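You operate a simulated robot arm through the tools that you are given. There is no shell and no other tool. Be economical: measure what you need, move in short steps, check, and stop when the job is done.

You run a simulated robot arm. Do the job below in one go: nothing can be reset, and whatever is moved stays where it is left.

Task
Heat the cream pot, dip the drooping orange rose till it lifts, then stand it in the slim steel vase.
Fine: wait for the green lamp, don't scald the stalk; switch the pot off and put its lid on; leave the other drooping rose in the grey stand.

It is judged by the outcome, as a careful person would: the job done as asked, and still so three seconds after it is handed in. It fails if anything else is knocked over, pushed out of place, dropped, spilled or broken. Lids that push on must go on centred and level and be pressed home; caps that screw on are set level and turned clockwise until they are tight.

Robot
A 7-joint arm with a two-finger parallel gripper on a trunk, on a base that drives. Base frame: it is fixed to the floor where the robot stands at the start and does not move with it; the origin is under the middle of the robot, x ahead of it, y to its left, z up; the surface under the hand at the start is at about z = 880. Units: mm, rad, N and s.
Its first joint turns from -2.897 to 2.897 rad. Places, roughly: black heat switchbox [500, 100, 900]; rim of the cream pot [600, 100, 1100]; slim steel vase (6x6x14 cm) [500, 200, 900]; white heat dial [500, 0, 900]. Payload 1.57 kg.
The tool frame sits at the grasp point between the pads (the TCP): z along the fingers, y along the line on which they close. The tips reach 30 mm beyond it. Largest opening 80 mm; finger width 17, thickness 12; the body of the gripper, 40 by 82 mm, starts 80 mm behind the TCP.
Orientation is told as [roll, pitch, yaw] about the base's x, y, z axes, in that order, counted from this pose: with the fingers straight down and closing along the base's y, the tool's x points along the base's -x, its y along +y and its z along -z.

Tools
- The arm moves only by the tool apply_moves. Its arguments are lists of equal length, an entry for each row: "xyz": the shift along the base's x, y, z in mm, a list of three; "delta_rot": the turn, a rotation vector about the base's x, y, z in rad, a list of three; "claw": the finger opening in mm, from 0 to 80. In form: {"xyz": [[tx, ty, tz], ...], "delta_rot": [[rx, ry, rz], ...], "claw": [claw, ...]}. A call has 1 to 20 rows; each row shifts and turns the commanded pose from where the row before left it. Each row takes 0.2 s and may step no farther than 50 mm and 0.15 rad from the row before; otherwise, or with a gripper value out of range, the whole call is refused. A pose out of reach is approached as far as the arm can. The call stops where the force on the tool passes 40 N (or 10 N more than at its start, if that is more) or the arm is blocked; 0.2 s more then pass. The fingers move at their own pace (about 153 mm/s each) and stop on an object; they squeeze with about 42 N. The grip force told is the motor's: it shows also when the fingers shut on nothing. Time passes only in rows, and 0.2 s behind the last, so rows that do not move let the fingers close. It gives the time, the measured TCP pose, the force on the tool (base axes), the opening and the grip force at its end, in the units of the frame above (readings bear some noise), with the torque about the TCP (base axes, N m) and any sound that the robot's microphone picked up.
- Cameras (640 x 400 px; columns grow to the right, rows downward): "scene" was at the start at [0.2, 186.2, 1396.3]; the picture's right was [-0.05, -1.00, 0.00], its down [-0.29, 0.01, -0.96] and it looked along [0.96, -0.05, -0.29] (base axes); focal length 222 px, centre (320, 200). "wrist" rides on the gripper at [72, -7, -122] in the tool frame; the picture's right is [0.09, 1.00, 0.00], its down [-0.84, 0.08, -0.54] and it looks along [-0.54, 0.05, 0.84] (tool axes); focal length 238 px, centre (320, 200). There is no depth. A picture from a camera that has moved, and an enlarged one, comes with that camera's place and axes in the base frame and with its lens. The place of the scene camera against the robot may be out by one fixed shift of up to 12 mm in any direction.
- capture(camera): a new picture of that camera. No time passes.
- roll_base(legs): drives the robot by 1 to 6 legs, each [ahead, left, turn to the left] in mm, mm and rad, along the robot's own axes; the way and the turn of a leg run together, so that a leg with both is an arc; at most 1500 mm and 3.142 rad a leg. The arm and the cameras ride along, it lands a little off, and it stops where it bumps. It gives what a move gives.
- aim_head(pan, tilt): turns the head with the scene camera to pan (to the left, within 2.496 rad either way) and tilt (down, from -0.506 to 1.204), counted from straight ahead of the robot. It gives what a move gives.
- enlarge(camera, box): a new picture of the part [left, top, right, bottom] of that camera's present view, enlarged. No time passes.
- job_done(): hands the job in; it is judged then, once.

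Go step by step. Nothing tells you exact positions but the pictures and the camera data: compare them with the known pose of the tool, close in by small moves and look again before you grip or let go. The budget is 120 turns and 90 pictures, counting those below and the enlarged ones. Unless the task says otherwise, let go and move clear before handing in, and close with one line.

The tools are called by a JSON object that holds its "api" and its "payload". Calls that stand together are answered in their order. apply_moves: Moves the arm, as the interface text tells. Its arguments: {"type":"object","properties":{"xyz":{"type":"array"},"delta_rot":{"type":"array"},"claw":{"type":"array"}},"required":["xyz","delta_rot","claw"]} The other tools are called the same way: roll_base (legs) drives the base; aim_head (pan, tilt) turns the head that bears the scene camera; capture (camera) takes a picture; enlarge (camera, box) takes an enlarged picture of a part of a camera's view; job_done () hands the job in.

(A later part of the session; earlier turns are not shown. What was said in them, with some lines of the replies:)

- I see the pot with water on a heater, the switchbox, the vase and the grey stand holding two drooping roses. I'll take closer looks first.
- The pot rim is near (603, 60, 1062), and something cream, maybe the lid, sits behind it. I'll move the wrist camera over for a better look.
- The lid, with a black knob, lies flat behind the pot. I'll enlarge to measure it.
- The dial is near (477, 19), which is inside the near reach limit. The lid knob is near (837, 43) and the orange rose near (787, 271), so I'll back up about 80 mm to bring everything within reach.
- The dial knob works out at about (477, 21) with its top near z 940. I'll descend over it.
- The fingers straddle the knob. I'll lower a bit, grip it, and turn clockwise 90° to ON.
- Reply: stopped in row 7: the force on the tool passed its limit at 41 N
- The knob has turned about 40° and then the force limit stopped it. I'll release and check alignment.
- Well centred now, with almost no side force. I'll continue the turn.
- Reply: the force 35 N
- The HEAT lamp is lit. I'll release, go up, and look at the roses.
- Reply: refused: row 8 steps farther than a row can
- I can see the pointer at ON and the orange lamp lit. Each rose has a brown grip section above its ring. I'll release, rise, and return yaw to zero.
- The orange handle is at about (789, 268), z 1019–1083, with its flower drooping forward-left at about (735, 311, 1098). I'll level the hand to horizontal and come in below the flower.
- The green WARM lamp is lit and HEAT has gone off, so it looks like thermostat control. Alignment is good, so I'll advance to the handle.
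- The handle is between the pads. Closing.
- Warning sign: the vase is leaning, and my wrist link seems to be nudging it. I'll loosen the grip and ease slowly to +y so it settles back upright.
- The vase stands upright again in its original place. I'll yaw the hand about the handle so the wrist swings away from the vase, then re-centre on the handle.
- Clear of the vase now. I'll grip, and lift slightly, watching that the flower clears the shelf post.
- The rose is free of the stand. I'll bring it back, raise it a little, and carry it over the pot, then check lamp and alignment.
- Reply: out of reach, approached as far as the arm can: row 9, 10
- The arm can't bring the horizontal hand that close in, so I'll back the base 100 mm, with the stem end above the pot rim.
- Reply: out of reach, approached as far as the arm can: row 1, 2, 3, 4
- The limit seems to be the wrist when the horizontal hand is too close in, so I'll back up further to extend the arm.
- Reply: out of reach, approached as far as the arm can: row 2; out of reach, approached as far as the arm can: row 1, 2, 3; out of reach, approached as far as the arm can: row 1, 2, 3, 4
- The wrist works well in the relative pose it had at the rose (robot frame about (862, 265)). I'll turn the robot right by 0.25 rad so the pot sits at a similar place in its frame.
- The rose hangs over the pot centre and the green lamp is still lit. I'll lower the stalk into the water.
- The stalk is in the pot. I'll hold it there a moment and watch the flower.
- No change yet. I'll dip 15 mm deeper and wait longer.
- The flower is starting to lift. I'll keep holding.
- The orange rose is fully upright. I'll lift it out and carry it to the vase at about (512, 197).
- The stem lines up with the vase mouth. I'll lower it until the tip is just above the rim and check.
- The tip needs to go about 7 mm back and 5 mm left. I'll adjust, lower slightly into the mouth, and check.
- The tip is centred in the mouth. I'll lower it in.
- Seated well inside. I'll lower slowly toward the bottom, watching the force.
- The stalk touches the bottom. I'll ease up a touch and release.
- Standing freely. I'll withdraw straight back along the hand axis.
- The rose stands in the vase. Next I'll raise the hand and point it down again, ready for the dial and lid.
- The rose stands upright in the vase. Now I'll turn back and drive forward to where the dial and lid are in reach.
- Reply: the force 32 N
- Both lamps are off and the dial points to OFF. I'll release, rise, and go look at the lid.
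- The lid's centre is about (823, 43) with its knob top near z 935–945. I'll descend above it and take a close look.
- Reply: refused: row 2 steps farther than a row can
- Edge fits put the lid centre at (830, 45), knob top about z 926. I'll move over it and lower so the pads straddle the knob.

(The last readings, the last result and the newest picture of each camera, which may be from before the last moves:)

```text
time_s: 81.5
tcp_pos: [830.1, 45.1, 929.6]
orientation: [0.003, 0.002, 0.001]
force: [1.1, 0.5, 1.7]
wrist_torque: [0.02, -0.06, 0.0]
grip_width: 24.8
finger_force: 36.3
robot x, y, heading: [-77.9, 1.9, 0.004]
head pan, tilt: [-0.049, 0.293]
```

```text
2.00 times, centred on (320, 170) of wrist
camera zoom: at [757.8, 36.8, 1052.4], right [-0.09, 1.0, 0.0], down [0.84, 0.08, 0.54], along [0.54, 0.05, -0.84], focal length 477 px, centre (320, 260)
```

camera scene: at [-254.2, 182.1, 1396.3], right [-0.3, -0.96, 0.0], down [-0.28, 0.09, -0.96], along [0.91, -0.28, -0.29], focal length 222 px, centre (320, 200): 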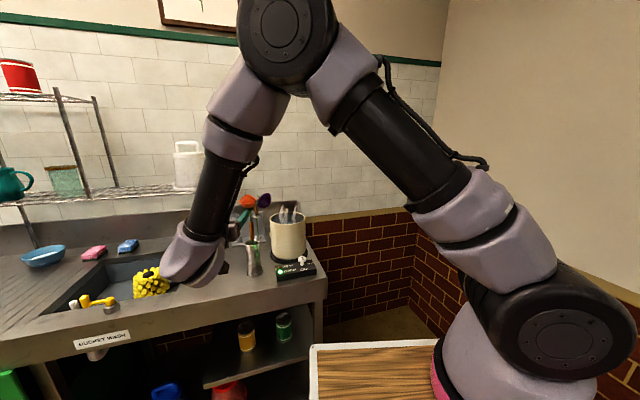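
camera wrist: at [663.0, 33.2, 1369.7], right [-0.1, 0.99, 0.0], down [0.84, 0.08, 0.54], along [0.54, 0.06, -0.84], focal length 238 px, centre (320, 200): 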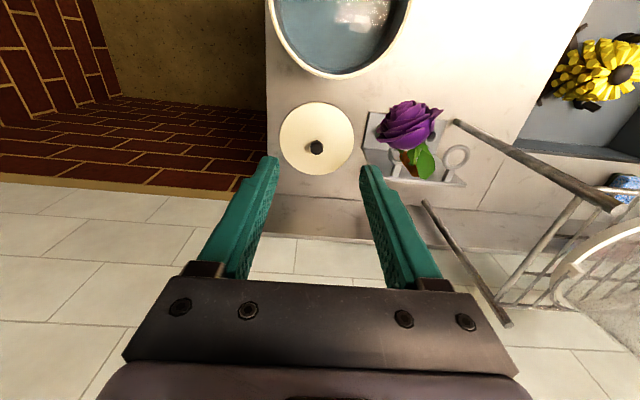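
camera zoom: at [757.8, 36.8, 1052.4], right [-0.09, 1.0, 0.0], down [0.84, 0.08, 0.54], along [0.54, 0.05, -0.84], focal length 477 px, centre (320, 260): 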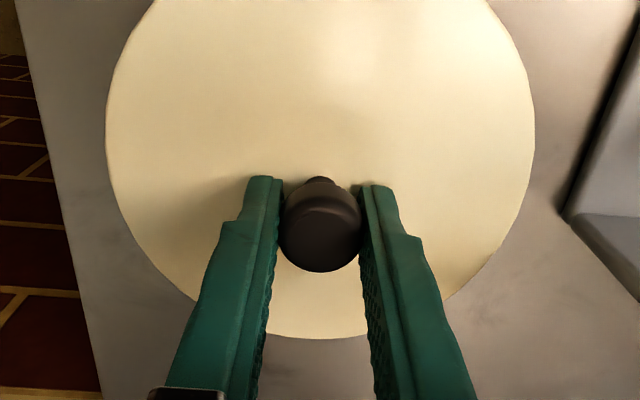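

The knob is gripped. I'll lift a bit, shift right away from the purple flower, and check the lid hangs level.

{"api": "apply_moves", "payload": {"xyz": [[0, 0, 8], [0, 0, 12], [0, -10, 15], [0, -10, 15], [0, -5, 30], [0, 0, 40], [0, 0, 40], [0, 0, 40], [0, 0, 40], [0, 0, 35], [0, 0, 0]], "delta_rot": [[0, 0, 0], [0, 0, 0], [0, 0, 0], [0, 0, 0], [0, 0, 0], [0, 0, 0], [0, 0, 0], [0, 0, 0], [0, 0, 0], [0, 0, 0], [0, 0, 0]], "claw": [15, 15, 15, 15, 15, 15, 15, 15, 15, 15, 15]}}

{"api": "capture", "payload": {"camera": "wrist"}}

{"api": "enlarge", "payload": {"camera": "scene", "box": [260, 140, 420, 300]}}

```text
time_s: 83.9
tcp_pos: [829.4, 20.2, 1205.1]
orientation: [0.004, 0.001, 0.0]
force: [-0.5, 0.4, -2.2]
wrist_torque: [0.03, -0.01, -0.01]
grip_width: 24.8
finger_force: 36.6
robot x, y, heading: [-81.5, 2.7, 0.0]
head pan, tilt: [-0.049, 0.293]
```

```text
20 pictures are left
camera wrist: at [757.3, 11.3, 1328.5], right [-0.09, 1.0, 0.0], down [0.84, 0.08, 0.54], along [0.54, 0.05, -0.84], focal length 238 px, centre (320, 200)
```

wrist: 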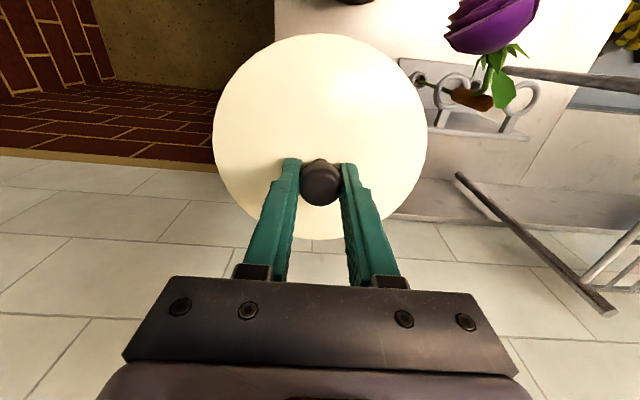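

```text
2.50 times, centred on (340, 220) of scene
camera zoom: at [-81.0, 186.6, 1396.3], right [-0.05, -1.0, 0.0], down [-0.29, 0.01, -0.96], along [0.96, -0.05, -0.29], focal length 554 px, centre (270, 150)
```

zoom: 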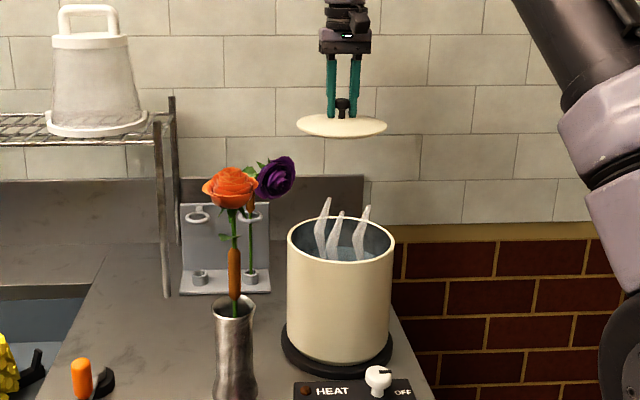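

The lid hangs level and is clear. I'll carry it over the pot, centre about (615, 52).

{"api": "apply_moves", "payload": {"xyz": [[-40, 0, 0], [-40, 0, 0], [-40, 0, 0], [-40, 4, 0], [-34, 14, 0], [-20, 14, 0], [0, 0, -20], [0, 0, -15], [0, 0, 0]], "delta_rot": [[0, 0, 0], [0, 0, 0], [0, 0, 0], [0, 0, 0], [0, 0, 0], [0, 0, 0], [0, 0, 0], [0, 0, 0], [0, 0, 0]], "claw": [15, 15, 15, 15, 15, 15, 15, 15, 15]}}

{"api": "enlarge", "payload": {"camera": "scene", "box": [310, 200, 390, 300]}}

{"api": "capture", "payload": {"camera": "wrist"}}

```text
time_s: 85.9
tcp_pos: [615.2, 52.3, 1170.2]
orientation: [0.003, 0.001, -0.001]
force: [0.4, 0.7, -1.0]
wrist_torque: [-0.04, 0.02, -0.02]
grip_width: 24.6
finger_force: 36.3
robot x, y, heading: [-80.1, 0.6, 0.005]
head pan, tilt: [-0.049, 0.293]
```

```text
4.00 times, centred on (350, 250) of scene
camera zoom: at [-81.1, 186.6, 1396.3], right [-0.05, -1.0, 0.0], down [-0.29, 0.01, -0.96], along [0.96, -0.05, -0.29], focal length 887 px, centre (200, 0)
```

zoom: 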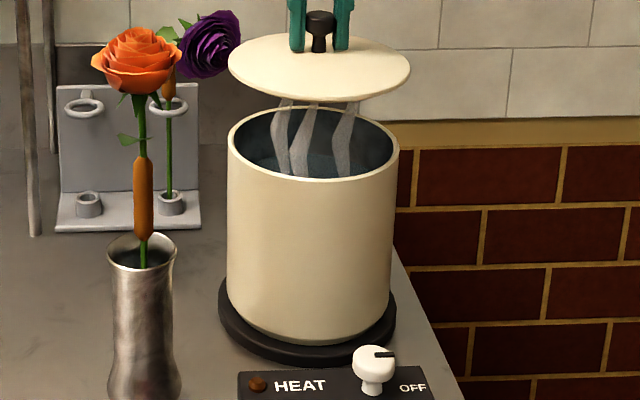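

```text
17 pictures are left
camera wrist: at [543.5, 43.4, 1291.7], right [-0.09, 1.0, 0.0], down [0.84, 0.08, 0.54], along [0.54, 0.05, -0.84], focal length 238 px, centre (320, 200)
```

wrist: 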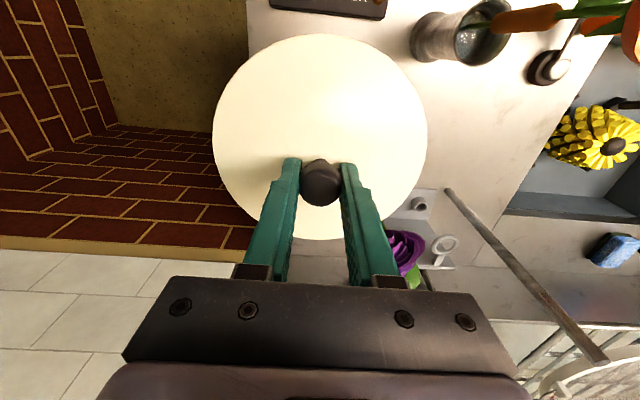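

Lid and pot line up within about 2 mm. I'll fine-tune and lower to just above the rim.

{"api": "apply_moves", "payload": {"xyz": [[-1, 1.5, -15], [0, 0, -15], [0, 0, -12], [0, 0, 0]], "delta_rot": [[0, 0, 0], [0, 0, 0], [0, 0, 0], [0, 0, 0]], "claw": [15, 15, 15, 15]}}

{"api": "enlarge", "payload": {"camera": "scene", "box": [325, 220, 385, 260]}}

```text
time_s: 86.9
tcp_pos: [613.7, 53.2, 1126.7]
orientation: [0.004, 0.0, 0.001]
force: [-0.2, -0.8, -1.6]
wrist_torque: [0.0, 0.04, -0.01]
grip_width: 24.6
finger_force: 36.7
robot x, y, heading: [-82.7, -1.9, 0.002]
head pan, tilt: [-0.049, 0.293]
```

```text
10.00 times, centred on (355, 240) of scene
camera zoom: at [-81.1, 186.6, 1396.3], right [-0.05, -1.0, 0.0], down [-0.29, 0.01, -0.96], along [0.96, -0.05, -0.29], focal length 2218 px, centre (-30, -200)
```

zoom: 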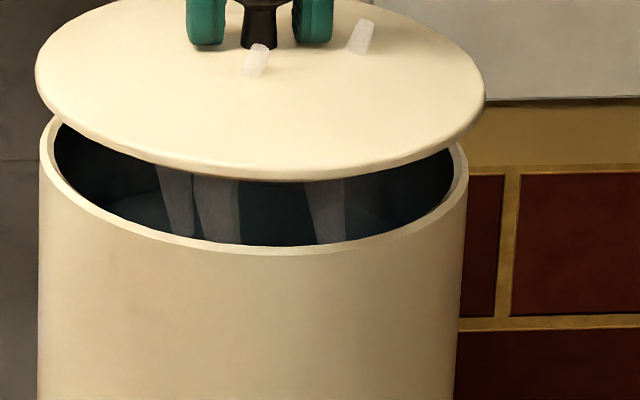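

The lid is nearly aligned, needing 1 mm left. I'll lower gently onto the rim, watching force.

{"api": "apply_moves", "payload": {"xyz": [[0, 1, -5], [0, 0, -5], [0, 0, -4], [0, 0, -3], [0, 0, 0]], "delta_rot": [[0, 0, 0], [0, 0, 0], [0, 0, 0], [0, 0, 0], [0, 0, 0]], "claw": [15, 15, 15, 15, 15]}}

{"api": "enlarge", "payload": {"camera": "scene", "box": [325, 220, 385, 260]}}

```text
time_s: 88.1
tcp_pos: [613.7, 54.7, 1110.3]
orientation: [0.003, 0.004, -0.001]
force: [0.3, 0.5, -2.1]
wrist_torque: [0.0, -0.02, 0.02]
grip_width: 24.5
finger_force: 36.2
robot x, y, heading: [-80.5, -3.7, 0.006]
head pan, tilt: [-0.049, 0.293]
```

```text
10.00 times, centred on (355, 240) of scene
camera zoom: at [-81.1, 186.6, 1396.3], right [-0.05, -1.0, 0.0], down [-0.29, 0.01, -0.96], along [0.96, -0.05, -0.29], focal length 2218 px, centre (-30, -200)
```

zoom: 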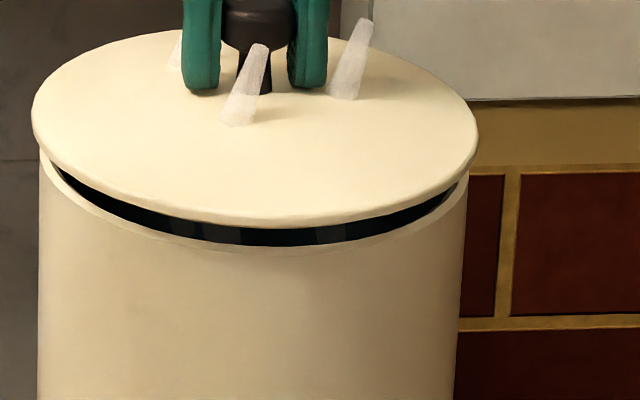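

{"api": "apply_moves", "payload": {"xyz": [[0, 0, -3], [0, 0, -3], [0, 0, -2], [0, 0, -2], [0, 0, 0]], "delta_rot": [[0, 0, 0], [0, 0, 0], [0, 0, 0], [0, 0, 0], [0, 0, 0]], "claw": [15, 15, 15, 15, 15]}}

{"api": "enlarge", "payload": {"camera": "scene", "box": [325, 220, 385, 260]}}

```text
time_s: 89.3
tcp_pos: [614.7, 53.5, 1102.1]
orientation: [0.006, 0.0, -0.001]
force: [-1.1, -1.8, 21.2]
wrist_torque: [0.01, 0.78, 0.03]
grip_width: 24.7
finger_force: 36.3
robot x, y, heading: [-80.4, -1.6, 0.001]
head pan, tilt: [-0.049, 0.293]
```

```text
10.00 times, centred on (355, 240) of scene
camera zoom: at [-81.7, 186.4, 1396.3], right [-0.05, -1.0, 0.0], down [-0.29, 0.01, -0.96], along [0.96, -0.05, -0.29], focal length 2218 px, centre (-30, -200)
```

zoom: 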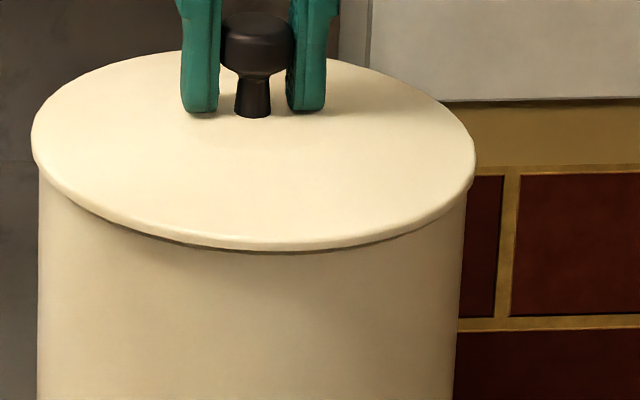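

Contact is on the near side only. I'll lift slightly, shift +2 mm in x, and press again.

{"api": "apply_moves", "payload": {"xyz": [[0, 0, 4], [2, 0, 0], [0, 0, -2], [0, 0, -2], [0, 0, -1], [0, 0, 0]], "delta_rot": [[0, 0, 0], [0, 0, 0], [0, 0, 0], [0, 0, 0], [0, 0, 0], [0, 0, 0]], "claw": [15, 15, 15, 15, 15, 15]}}

```text
time_s: 90.7
tcp_pos: [615.2, 53.6, 1100.4]
orientation: [0.006, -0.003, 0.0]
force: [-0.5, -1.9, 29.5]
wrist_torque: [-0.13, 0.91, -0.04]
grip_width: 24.6
finger_force: 36.4
robot x, y, heading: [-79.4, 0.0, 0.004]
head pan, tilt: [-0.049, 0.293]
```

{"api": "apply_moves", "payload": {"xyz": [[0, 0, 2], [1.5, 0, 0], [0, 0, -2], [0, 0, -1], [0, 0, 0]], "delta_rot": [[0, 0, 0], [0, 0, 0], [0, 0, 0], [0, 0, 0], [0, 0, 0]], "claw": [15, 15, 15, 15, 15]}}

{"api": "enlarge", "payload": {"camera": "scene", "box": [325, 220, 385, 260]}}

```text
time_s: 91.8
tcp_pos: [619.2, 53.6, 1100.2]
orientation: [0.006, -0.001, 0.0]
force: [-0.5, -1.3, 9.4]
wrist_torque: [0.17, 0.43, 0.05]
grip_width: 24.7
finger_force: 36.3
robot x, y, heading: [-76.0, 0.8, 0.005]
head pan, tilt: [-0.049, 0.293]
stopped in row 5: the force on the tool passed its limit at 42 N (the readings are from after the stop); the commanded pose is now the measured one
```

```text
10.00 times, centred on (355, 240) of scene
camera zoom: at [-81.5, 186.5, 1396.3], right [-0.05, -1.0, 0.0], down [-0.29, 0.01, -0.96], along [0.96, -0.05, -0.29], focal length 2218 px, centre (-30, -200)
```

zoom: 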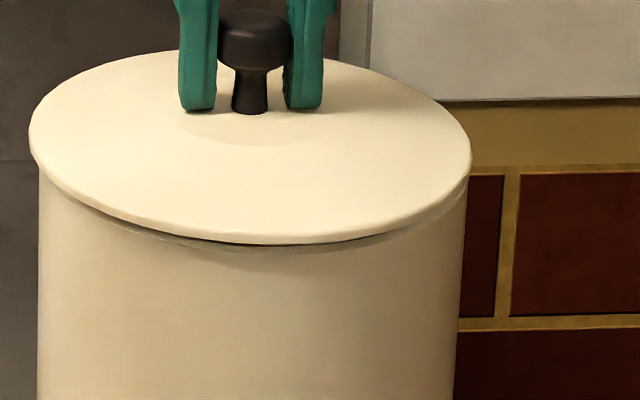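

The lid shifted a little too far back. I'll lift, recentre, and check the contact height again.

{"api": "apply_moves", "payload": {"xyz": [[0, 0, 4], [0, 0, 4], [-3, -0.5, 2], [-3, -0.5, 0], [0, 0, -4], [0, 0, -3], [0, 0, -1], [0, 0, 0]], "delta_rot": [[0, 0, 0], [0, 0, 0], [0, 0, 0], [0, 0, 0], [0, 0, 0], [0, 0, 0], [0, 0, 0], [0, 0, 0]], "claw": [15, 15, 15, 15, 15, 15, 15, 15]}}

{"api": "enlarge", "payload": {"camera": "scene", "box": [325, 220, 385, 260]}}

```text
time_s: 93.6
tcp_pos: [612.8, 54.0, 1101.6]
orientation: [0.005, 0.0, 0.0]
force: [0.0, 0.7, -1.5]
wrist_torque: [-0.01, 0.02, -0.01]
grip_width: 24.6
finger_force: 36.7
robot x, y, heading: [-81.4, 0.1, 0.002]
head pan, tilt: [-0.049, 0.293]
```

```text
10.00 times, centred on (355, 240) of scene
camera zoom: at [-81.1, 186.6, 1396.3], right [-0.05, -1.0, 0.0], down [-0.29, 0.01, -0.96], along [0.96, -0.05, -0.29], focal length 2218 px, centre (-30, -200)
```

zoom: 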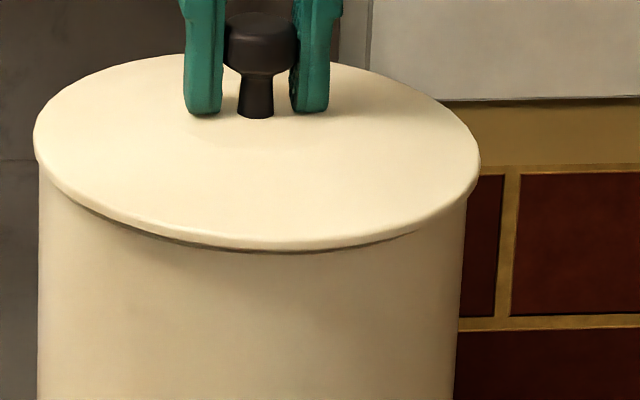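

No contact force at this height now, which is better. I'll continue down gently.

{"api": "apply_moves", "payload": {"xyz": [[0, 0.8, -1], [0, 0, -1], [0, 0, -1], [0, 0, -1], [0, 0, 0]], "delta_rot": [[0, 0, 0], [0, 0, 0], [0, 0, 0], [0, 0, 0], [0, 0, 0]], "claw": [15, 15, 15, 15, 15]}}

{"api": "enlarge", "payload": {"camera": "scene", "box": [325, 220, 385, 260]}}

```text
time_s: 94.6
tcp_pos: [613.3, 54.8, 1100.5]
orientation: [0.005, -0.006, -0.002]
force: [-3.7, -1.3, 11.2]
wrist_torque: [-0.21, 0.42, -0.08]
grip_width: 24.5
finger_force: 36.0
robot x, y, heading: [-75.7, -0.2, -0.001]
head pan, tilt: [-0.049, 0.293]
stopped in row 4: the force on the tool passed its limit at 42 N (the readings are from after the stop); the commanded pose is now the measured one
```

```text
10.00 times, centred on (355, 240) of scene
camera zoom: at [-81.7, 186.5, 1396.3], right [-0.05, -1.0, 0.0], down [-0.29, 0.01, -0.96], along [0.96, -0.05, -0.29], focal length 2218 px, centre (-30, -200)
```

zoom: 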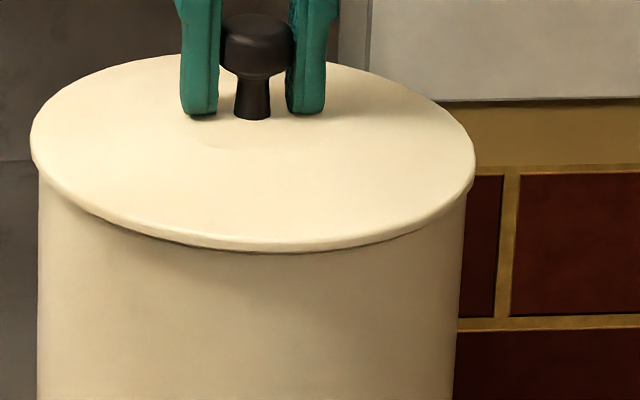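

The lid is centred and level on the rim. I'll release it, then press on the knob from above with closed fingers to push it home.

{"api": "apply_moves", "payload": {"xyz": [[0, 0, 0], [0, 0, 0], [0, 0, 30], [0, 0, 30], [0, 0, 0], [0, 0, 0], [0, 0, 0]], "delta_rot": [[0, 0, 0], [0, 0, 0], [0, 0, 0], [0, 0, 0], [0, 0, 0], [0, 0, 0], [0, 0, 0]], "claw": [50, 50, 50, 50, 0, 0, 0]}}

{"api": "enlarge", "payload": {"camera": "scene", "box": [325, 220, 385, 260]}}

{"api": "enlarge", "payload": {"camera": "wrist", "box": [190, 0, 450, 260]}}

```text
time_s: 96.2
tcp_pos: [614.2, 54.2, 1159.6]
orientation: [0.005, -0.002, -0.004]
force: [-0.1, -0.3, 0.0]
wrist_torque: [0.02, -0.04, 0.01]
grip_width: 0.0
finger_force: 21.3
robot x, y, heading: [-83.5, 0.9, 0.001]
head pan, tilt: [-0.049, 0.293]
```

```text
10.00 times, centred on (355, 240) of scene
camera zoom: at [-81.2, 186.5, 1396.3], right [-0.05, -1.0, 0.0], down [-0.29, 0.01, -0.96], along [0.96, -0.05, -0.29], focal length 2218 px, centre (-30, -200)
```

zoom: 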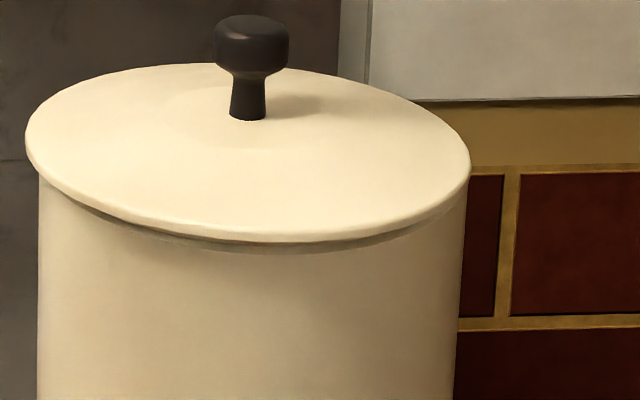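

```text
1.54 times, centred on (320, 130) of wrist
camera zoom: at [540.7, 45.3, 1282.4], right [-0.09, 1.0, 0.01], down [0.83, 0.07, 0.55], along [0.54, 0.05, -0.84], focal length 367 px, centre (320, 308)
```

zoom: 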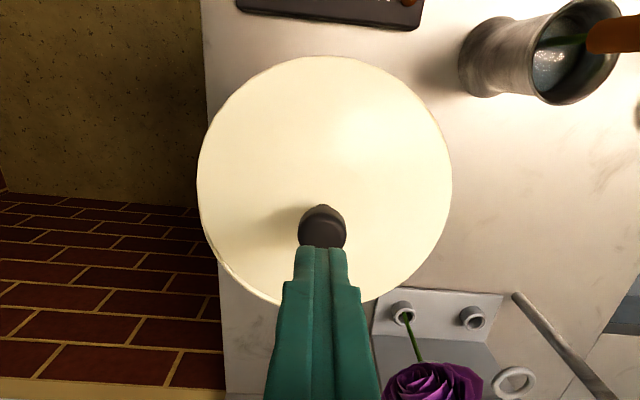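

After release the lid tipped: near edge up, plug sitting on the near rim. A re-fit of all views gives rim z ≈ 1051.5 and pot centre ≈ (618, 54), so the lid sat about 8 mm too near. I'll match the tilt, regrip the knob, and lift.

{"api": "apply_moves", "payload": {"xyz": [[-3.5, -0.5, 0], [0, 0, -30], [0, 0, -20], [0, 0, -7], [0, 0, 0], [0, 0, 0], [0, 0, 0], [0, 0, 0]], "delta_rot": [[0, 0.07, 0], [0, 0, 0], [0, 0, 0], [0, 0, 0], [0, 0, 0], [0, 0, 0], [0, 0, 0], [0, 0, 0]], "claw": [50, 50, 50, 50, 50, 15, 15, 15]}}

{"api": "enlarge", "payload": {"camera": "scene", "box": [325, 220, 385, 260]}}

```text
time_s: 98.0
tcp_pos: [608.6, 53.5, 1102.7]
orientation: [0.005, 0.067, -0.002]
force: [-2.4, 2.6, -0.6]
wrist_torque: [0.11, 0.18, 0.09]
grip_width: 24.8
finger_force: 36.2
robot x, y, heading: [-79.3, -0.2, -0.003]
head pan, tilt: [-0.049, 0.293]
```

```text
10.00 times, centred on (355, 240) of scene
camera zoom: at [-81.3, 186.7, 1396.3], right [-0.05, -1.0, 0.0], down [-0.29, 0.01, -0.96], along [0.96, -0.05, -0.29], focal length 2218 px, centre (-30, -200)
```

zoom: 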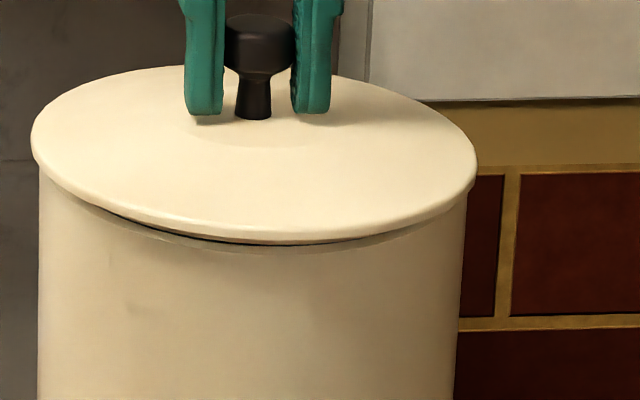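

{"api": "apply_moves", "payload": {"xyz": [[0, 0, 5], [0, 0, 7], [4, 0, 0], [4, 0.5, 0], [0, 0, 0]], "delta_rot": [[0, 0, 0], [0, 0, 0], [0, -0.035, 0], [0, -0.034, 0], [0, 0, 0]], "claw": [15, 15, 15, 15, 15]}}

{"api": "enlarge", "payload": {"camera": "scene", "box": [325, 220, 385, 260]}}

```text
time_s: 99.2
tcp_pos: [617.6, 53.6, 1115.0]
orientation: [0.004, -0.002, -0.001]
force: [0.1, 0.2, -2.3]
wrist_torque: [-0.01, 0.01, 0.01]
grip_width: 24.6
finger_force: 36.8
robot x, y, heading: [-82.5, 2.5, 0.002]
head pan, tilt: [-0.049, 0.293]
```

```text
10.00 times, centred on (355, 240) of scene
camera zoom: at [-81.1, 186.5, 1396.3], right [-0.05, -1.0, 0.0], down [-0.29, 0.01, -0.96], along [0.96, -0.05, -0.29], focal length 2218 px, centre (-30, -200)
```

zoom: 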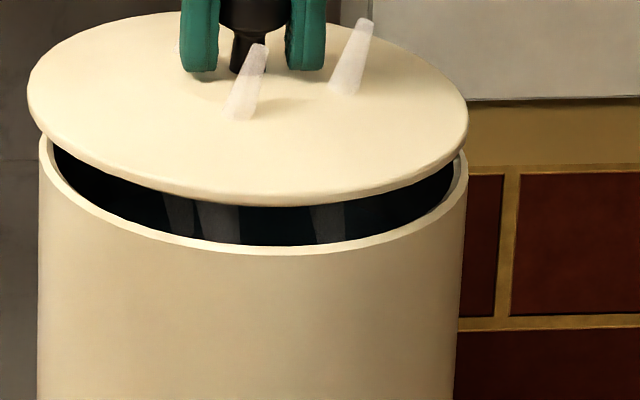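

The lid is about 2.7 mm too far left and slightly tilted (left side up). I'll correct both and look again.

{"api": "apply_moves", "payload": {"xyz": [[-0.5, -1.7, 0], [0, 0, -4], [0, 0, 0]], "delta_rot": [[-0.025, 0, 0], [0, 0, 0], [0, 0, 0]], "claw": [15, 15, 15]}}

{"api": "enlarge", "payload": {"camera": "scene", "box": [325, 220, 385, 260]}}

```text
time_s: 100.0
tcp_pos: [617.0, 52.4, 1110.5]
orientation: [-0.018, -0.002, -0.001]
force: [-0.2, 0.4, -1.2]
wrist_torque: [0.01, 0.04, -0.01]
grip_width: 24.5
finger_force: 36.5
robot x, y, heading: [-79.6, 3.6, -0.001]
head pan, tilt: [-0.049, 0.293]
```

```text
10.00 times, centred on (355, 240) of scene
camera zoom: at [-81.2, 186.5, 1396.3], right [-0.05, -1.0, 0.0], down [-0.29, 0.01, -0.96], along [0.96, -0.05, -0.29], focal length 2218 px, centre (-30, -200)
```

zoom: 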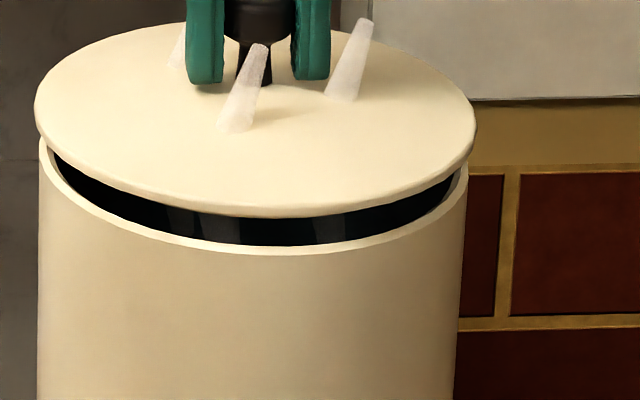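

Centred now. I'll lower in small steps and use the torque to judge.

{"api": "apply_moves", "payload": {"xyz": [[0, 0, -3], [0, 0, -3], [0, 0, -2], [0, 0, -1.5], [0, 0, 0]], "delta_rot": [[0, 0, 0], [0, 0, 0], [0, 0, 0], [0, 0, 0], [0, 0, 0]], "claw": [15, 15, 15, 15, 15]}}

```text
time_s: 101.2
tcp_pos: [617.4, 51.3, 1103.2]
orientation: [-0.02, -0.006, 0.0]
force: [-1.2, 0.8, 18.4]
wrist_torque: [-0.04, -0.91, -0.02]
grip_width: 24.9
finger_force: 36.8
robot x, y, heading: [-81.6, 1.2, 0.007]
head pan, tilt: [-0.049, 0.293]
```

Contact is now on the far side, so I'm slightly too far. I'll back up 1.5 mm and retry.

{"api": "apply_moves", "payload": {"xyz": [[0, 0, 4], [-1.7, 0, 0], [0, 0, -3], [0, 0, -1.5], [0, 0, -1], [0, 0, 0]], "delta_rot": [[0, 0, 0], [0, 0, 0], [0, 0, 0], [0, 0, 0], [0, 0, 0], [0, 0, 0]], "claw": [15, 15, 15, 15, 15, 15]}}

```text
time_s: 102.6
tcp_pos: [614.8, 52.4, 1099.1]
orientation: [-0.019, -0.004, -0.002]
force: [-0.7, 0.3, -1.8]
wrist_torque: [-0.02, 0.02, -0.02]
grip_width: 24.7
finger_force: 36.7
robot x, y, heading: [-81.7, -2.0, 0.002]
head pan, tilt: [-0.049, 0.293]
```

Lower than before with no force, so the plug is entering. Continuing.

{"api": "apply_moves", "payload": {"xyz": [[0, 0, -1.5], [0, 0, -1.5], [0, 0, -1.5], [0, 0, -1.5], [0, 0, 0]], "delta_rot": [[0, 0, 0], [0, 0, 0], [0, 0, 0], [0, 0, 0], [0, 0, 0]], "claw": [15, 15, 15, 15, 15]}}

```text
time_s: 103.8
tcp_pos: [615.9, 52.0, 1095.6]
orientation: [-0.018, -0.007, -0.001]
force: [-0.3, 1.2, 30.6]
wrist_torque: [0.08, -0.23, 0.05]
grip_width: 25.0
finger_force: 36.2
robot x, y, heading: [-81.6, -1.4, 0.002]
head pan, tilt: [-0.049, 0.293]
```

{"api": "enlarge", "payload": {"camera": "scene", "box": [325, 220, 385, 260]}}

```text
10.00 times, centred on (355, 240) of scene
camera zoom: at [-82.2, 186.4, 1396.3], right [-0.05, -1.0, 0.0], down [-0.29, 0.01, -0.96], along [0.96, -0.05, -0.29], focal length 2218 px, centre (-30, -200)
```

zoom: 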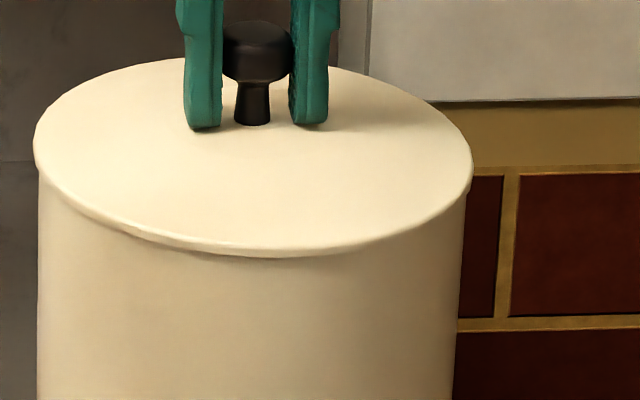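

The lid now sits on the rim with no gap and balanced torque. I'll release, level the hand, close the fingers, and press the knob from above.

{"api": "apply_moves", "payload": {"xyz": [[0, 0, 1], [0, 0, 0], [0, 0, 0], [0, 0, 30], [0, 0, 25], [0, 0, 0], [0, 0, 0], [0, 0, 0]], "delta_rot": [[0, 0, 0], [0, 0, 0], [0, 0, 0], [0, 0, 0], [0.02, 0.005, 0], [0, 0, 0], [0, 0, 0], [0, 0, 0]], "claw": [15, 50, 50, 50, 50, 0, 0, 0]}}

{"api": "enlarge", "payload": {"camera": "scene", "box": [325, 220, 385, 260]}}

```text
time_s: 105.6
tcp_pos: [615.4, 52.8, 1151.3]
orientation: [0.002, 0.0, -0.002]
force: [0.1, -0.1, 0.0]
wrist_torque: [-0.01, 0.01, -0.01]
grip_width: 0.0
finger_force: 20.9
robot x, y, heading: [-82.1, 1.6, 0.002]
head pan, tilt: [-0.049, 0.293]
```

```text
10.00 times, centred on (355, 240) of scene
camera zoom: at [-81.2, 186.5, 1396.3], right [-0.05, -1.0, 0.0], down [-0.29, 0.01, -0.96], along [0.96, -0.05, -0.29], focal length 2218 px, centre (-30, -200)
```

zoom: 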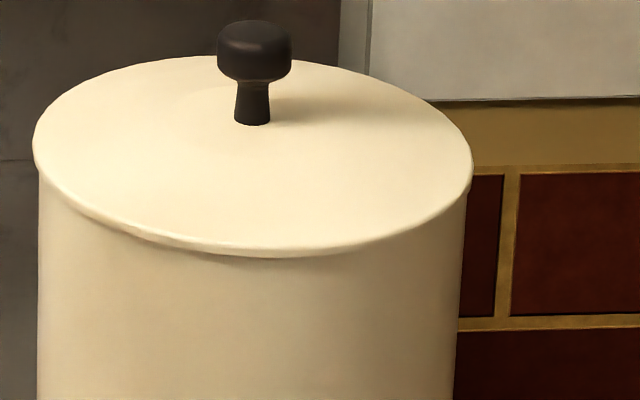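

The lid stays level when released. Now I'll press on the knob.

{"api": "apply_moves", "payload": {"xyz": [[1, 0, -15], [0, 0, -8], [0, 0, -2], [0, 0, -2], [0, 0, -2], [0, 0, -2], [0, 0, -2], [0, 0, -2], [0, 0, -2]], "delta_rot": [[0, 0, 0], [0, 0, 0], [0, 0, 0], [0, 0, 0], [0, 0, 0], [0, 0, 0], [0, 0, 0], [0, 0, 0], [0, 0, 0]], "claw": [0, 0, 0, 0, 0, 0, 0, 0, 0]}}

```text
time_s: 106.5
tcp_pos: [617.8, 52.6, 1127.0]
orientation: [0.004, -0.005, -0.001]
force: [-6.4, -1.2, 13.4]
wrist_torque: [-0.11, 0.3, -0.03]
grip_width: 0.0
finger_force: 21.3
robot x, y, heading: [-79.9, -1.1, -0.002]
head pan, tilt: [-0.049, 0.293]
stopped in row 4: the force on the tool passed its limit at 45 N (the readings are from after the stop); the commanded pose is now the measured one
```

{"api": "apply_moves", "payload": {"xyz": [[-1, 0, 0], [0, 0, -0.8], [0, 0, -0.8], [0, 0, -0.8], [0, 0, -0.8], [0, 0, -0.8], [0, 0, 0]], "delta_rot": [[0, 0, 0], [0, 0, 0], [0, 0, 0], [0, 0, 0], [0, 0, 0], [0, 0, 0], [0, 0, 0]], "claw": [0, 0, 0, 0, 0, 0, 0]}}

{"api": "enlarge", "payload": {"camera": "scene", "box": [325, 220, 385, 260]}}

```text
time_s: 107.4
tcp_pos: [617.3, 52.5, 1128.3]
orientation: [0.004, -0.008, -0.003]
force: [-7.1, -1.9, 12.7]
wrist_torque: [-0.08, 0.31, -0.02]
grip_width: 0.1
finger_force: 21.6
robot x, y, heading: [-79.8, 0.1, 0.004]
head pan, tilt: [-0.049, 0.293]
stopped in row 4: the force on the tool passed its limit at 42 N (the readings are from after the stop); the commanded pose is now the measured one
```

```text
10.00 times, centred on (355, 240) of scene
camera zoom: at [-81.9, 186.3, 1396.3], right [-0.05, -1.0, 0.0], down [-0.29, 0.01, -0.96], along [0.96, -0.05, -0.29], focal length 2218 px, centre (-30, -200)
```

zoom: 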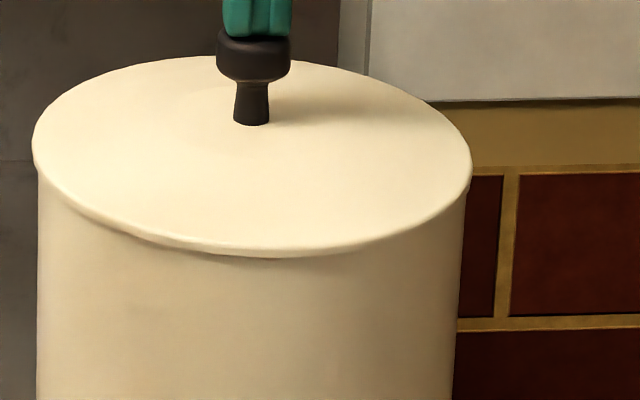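

Pressed with over 40 N and it doesn't sink further, so the lid is home. I'll retreat upward and do a final check.

{"api": "apply_moves", "payload": {"xyz": [[0, 0, 20], [0, 0, 40], [0, 0, 45], [0, 0, 45], [0, -20, 40], [0, 0, 0]], "delta_rot": [[0, 0, 0], [0, 0, 0], [0, 0, 0], [0, 0, 0], [0, 0, 0], [0, 0, 0]], "claw": [0, 0, 0, 0, 0, 0]}}

{"api": "enlarge", "payload": {"camera": "scene", "box": [240, 180, 410, 340]}}

```text
time_s: 108.8
tcp_pos: [618.4, 32.7, 1317.7]
orientation: [0.003, -0.009, -0.002]
force: [-0.7, -0.1, -0.1]
wrist_torque: [0.0, 0.02, 0.02]
grip_width: 0.1
finger_force: 21.4
robot x, y, heading: [-80.4, -0.3, 0.002]
head pan, tilt: [-0.049, 0.293]
```

```text
2.50 times, centred on (325, 260) of scene
camera zoom: at [-81.2, 186.5, 1396.3], right [-0.05, -1.0, 0.0], down [-0.29, 0.01, -0.96], along [0.96, -0.05, -0.29], focal length 554 px, centre (308, 50)
```

zoom: 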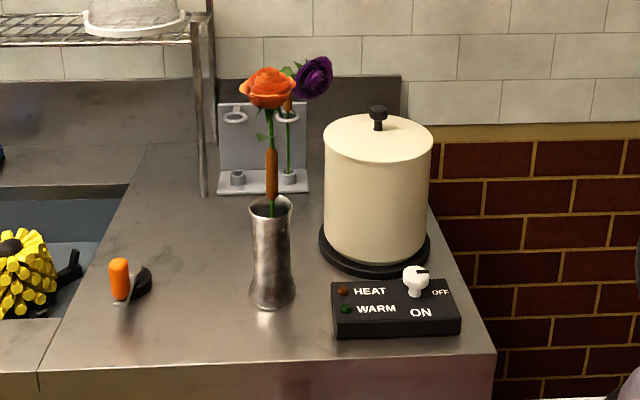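

Everything is in place: the rose is upright in the vase, the pot is off with its lid on, and the purple rose is still in the stand.

{"api": "job_done", "payload": {}}

```text
The job is handed in.
```

The orange rose was dipped after the green lamp lit and lifted fully. It now stands in the slim steel vase, the pot is off with its lid pressed on, and the purple rose is still in the grey stand. Along the way my wrist tipped the vase; it settled upright in place with no spill seen, and the lid needed a few tries to seat.
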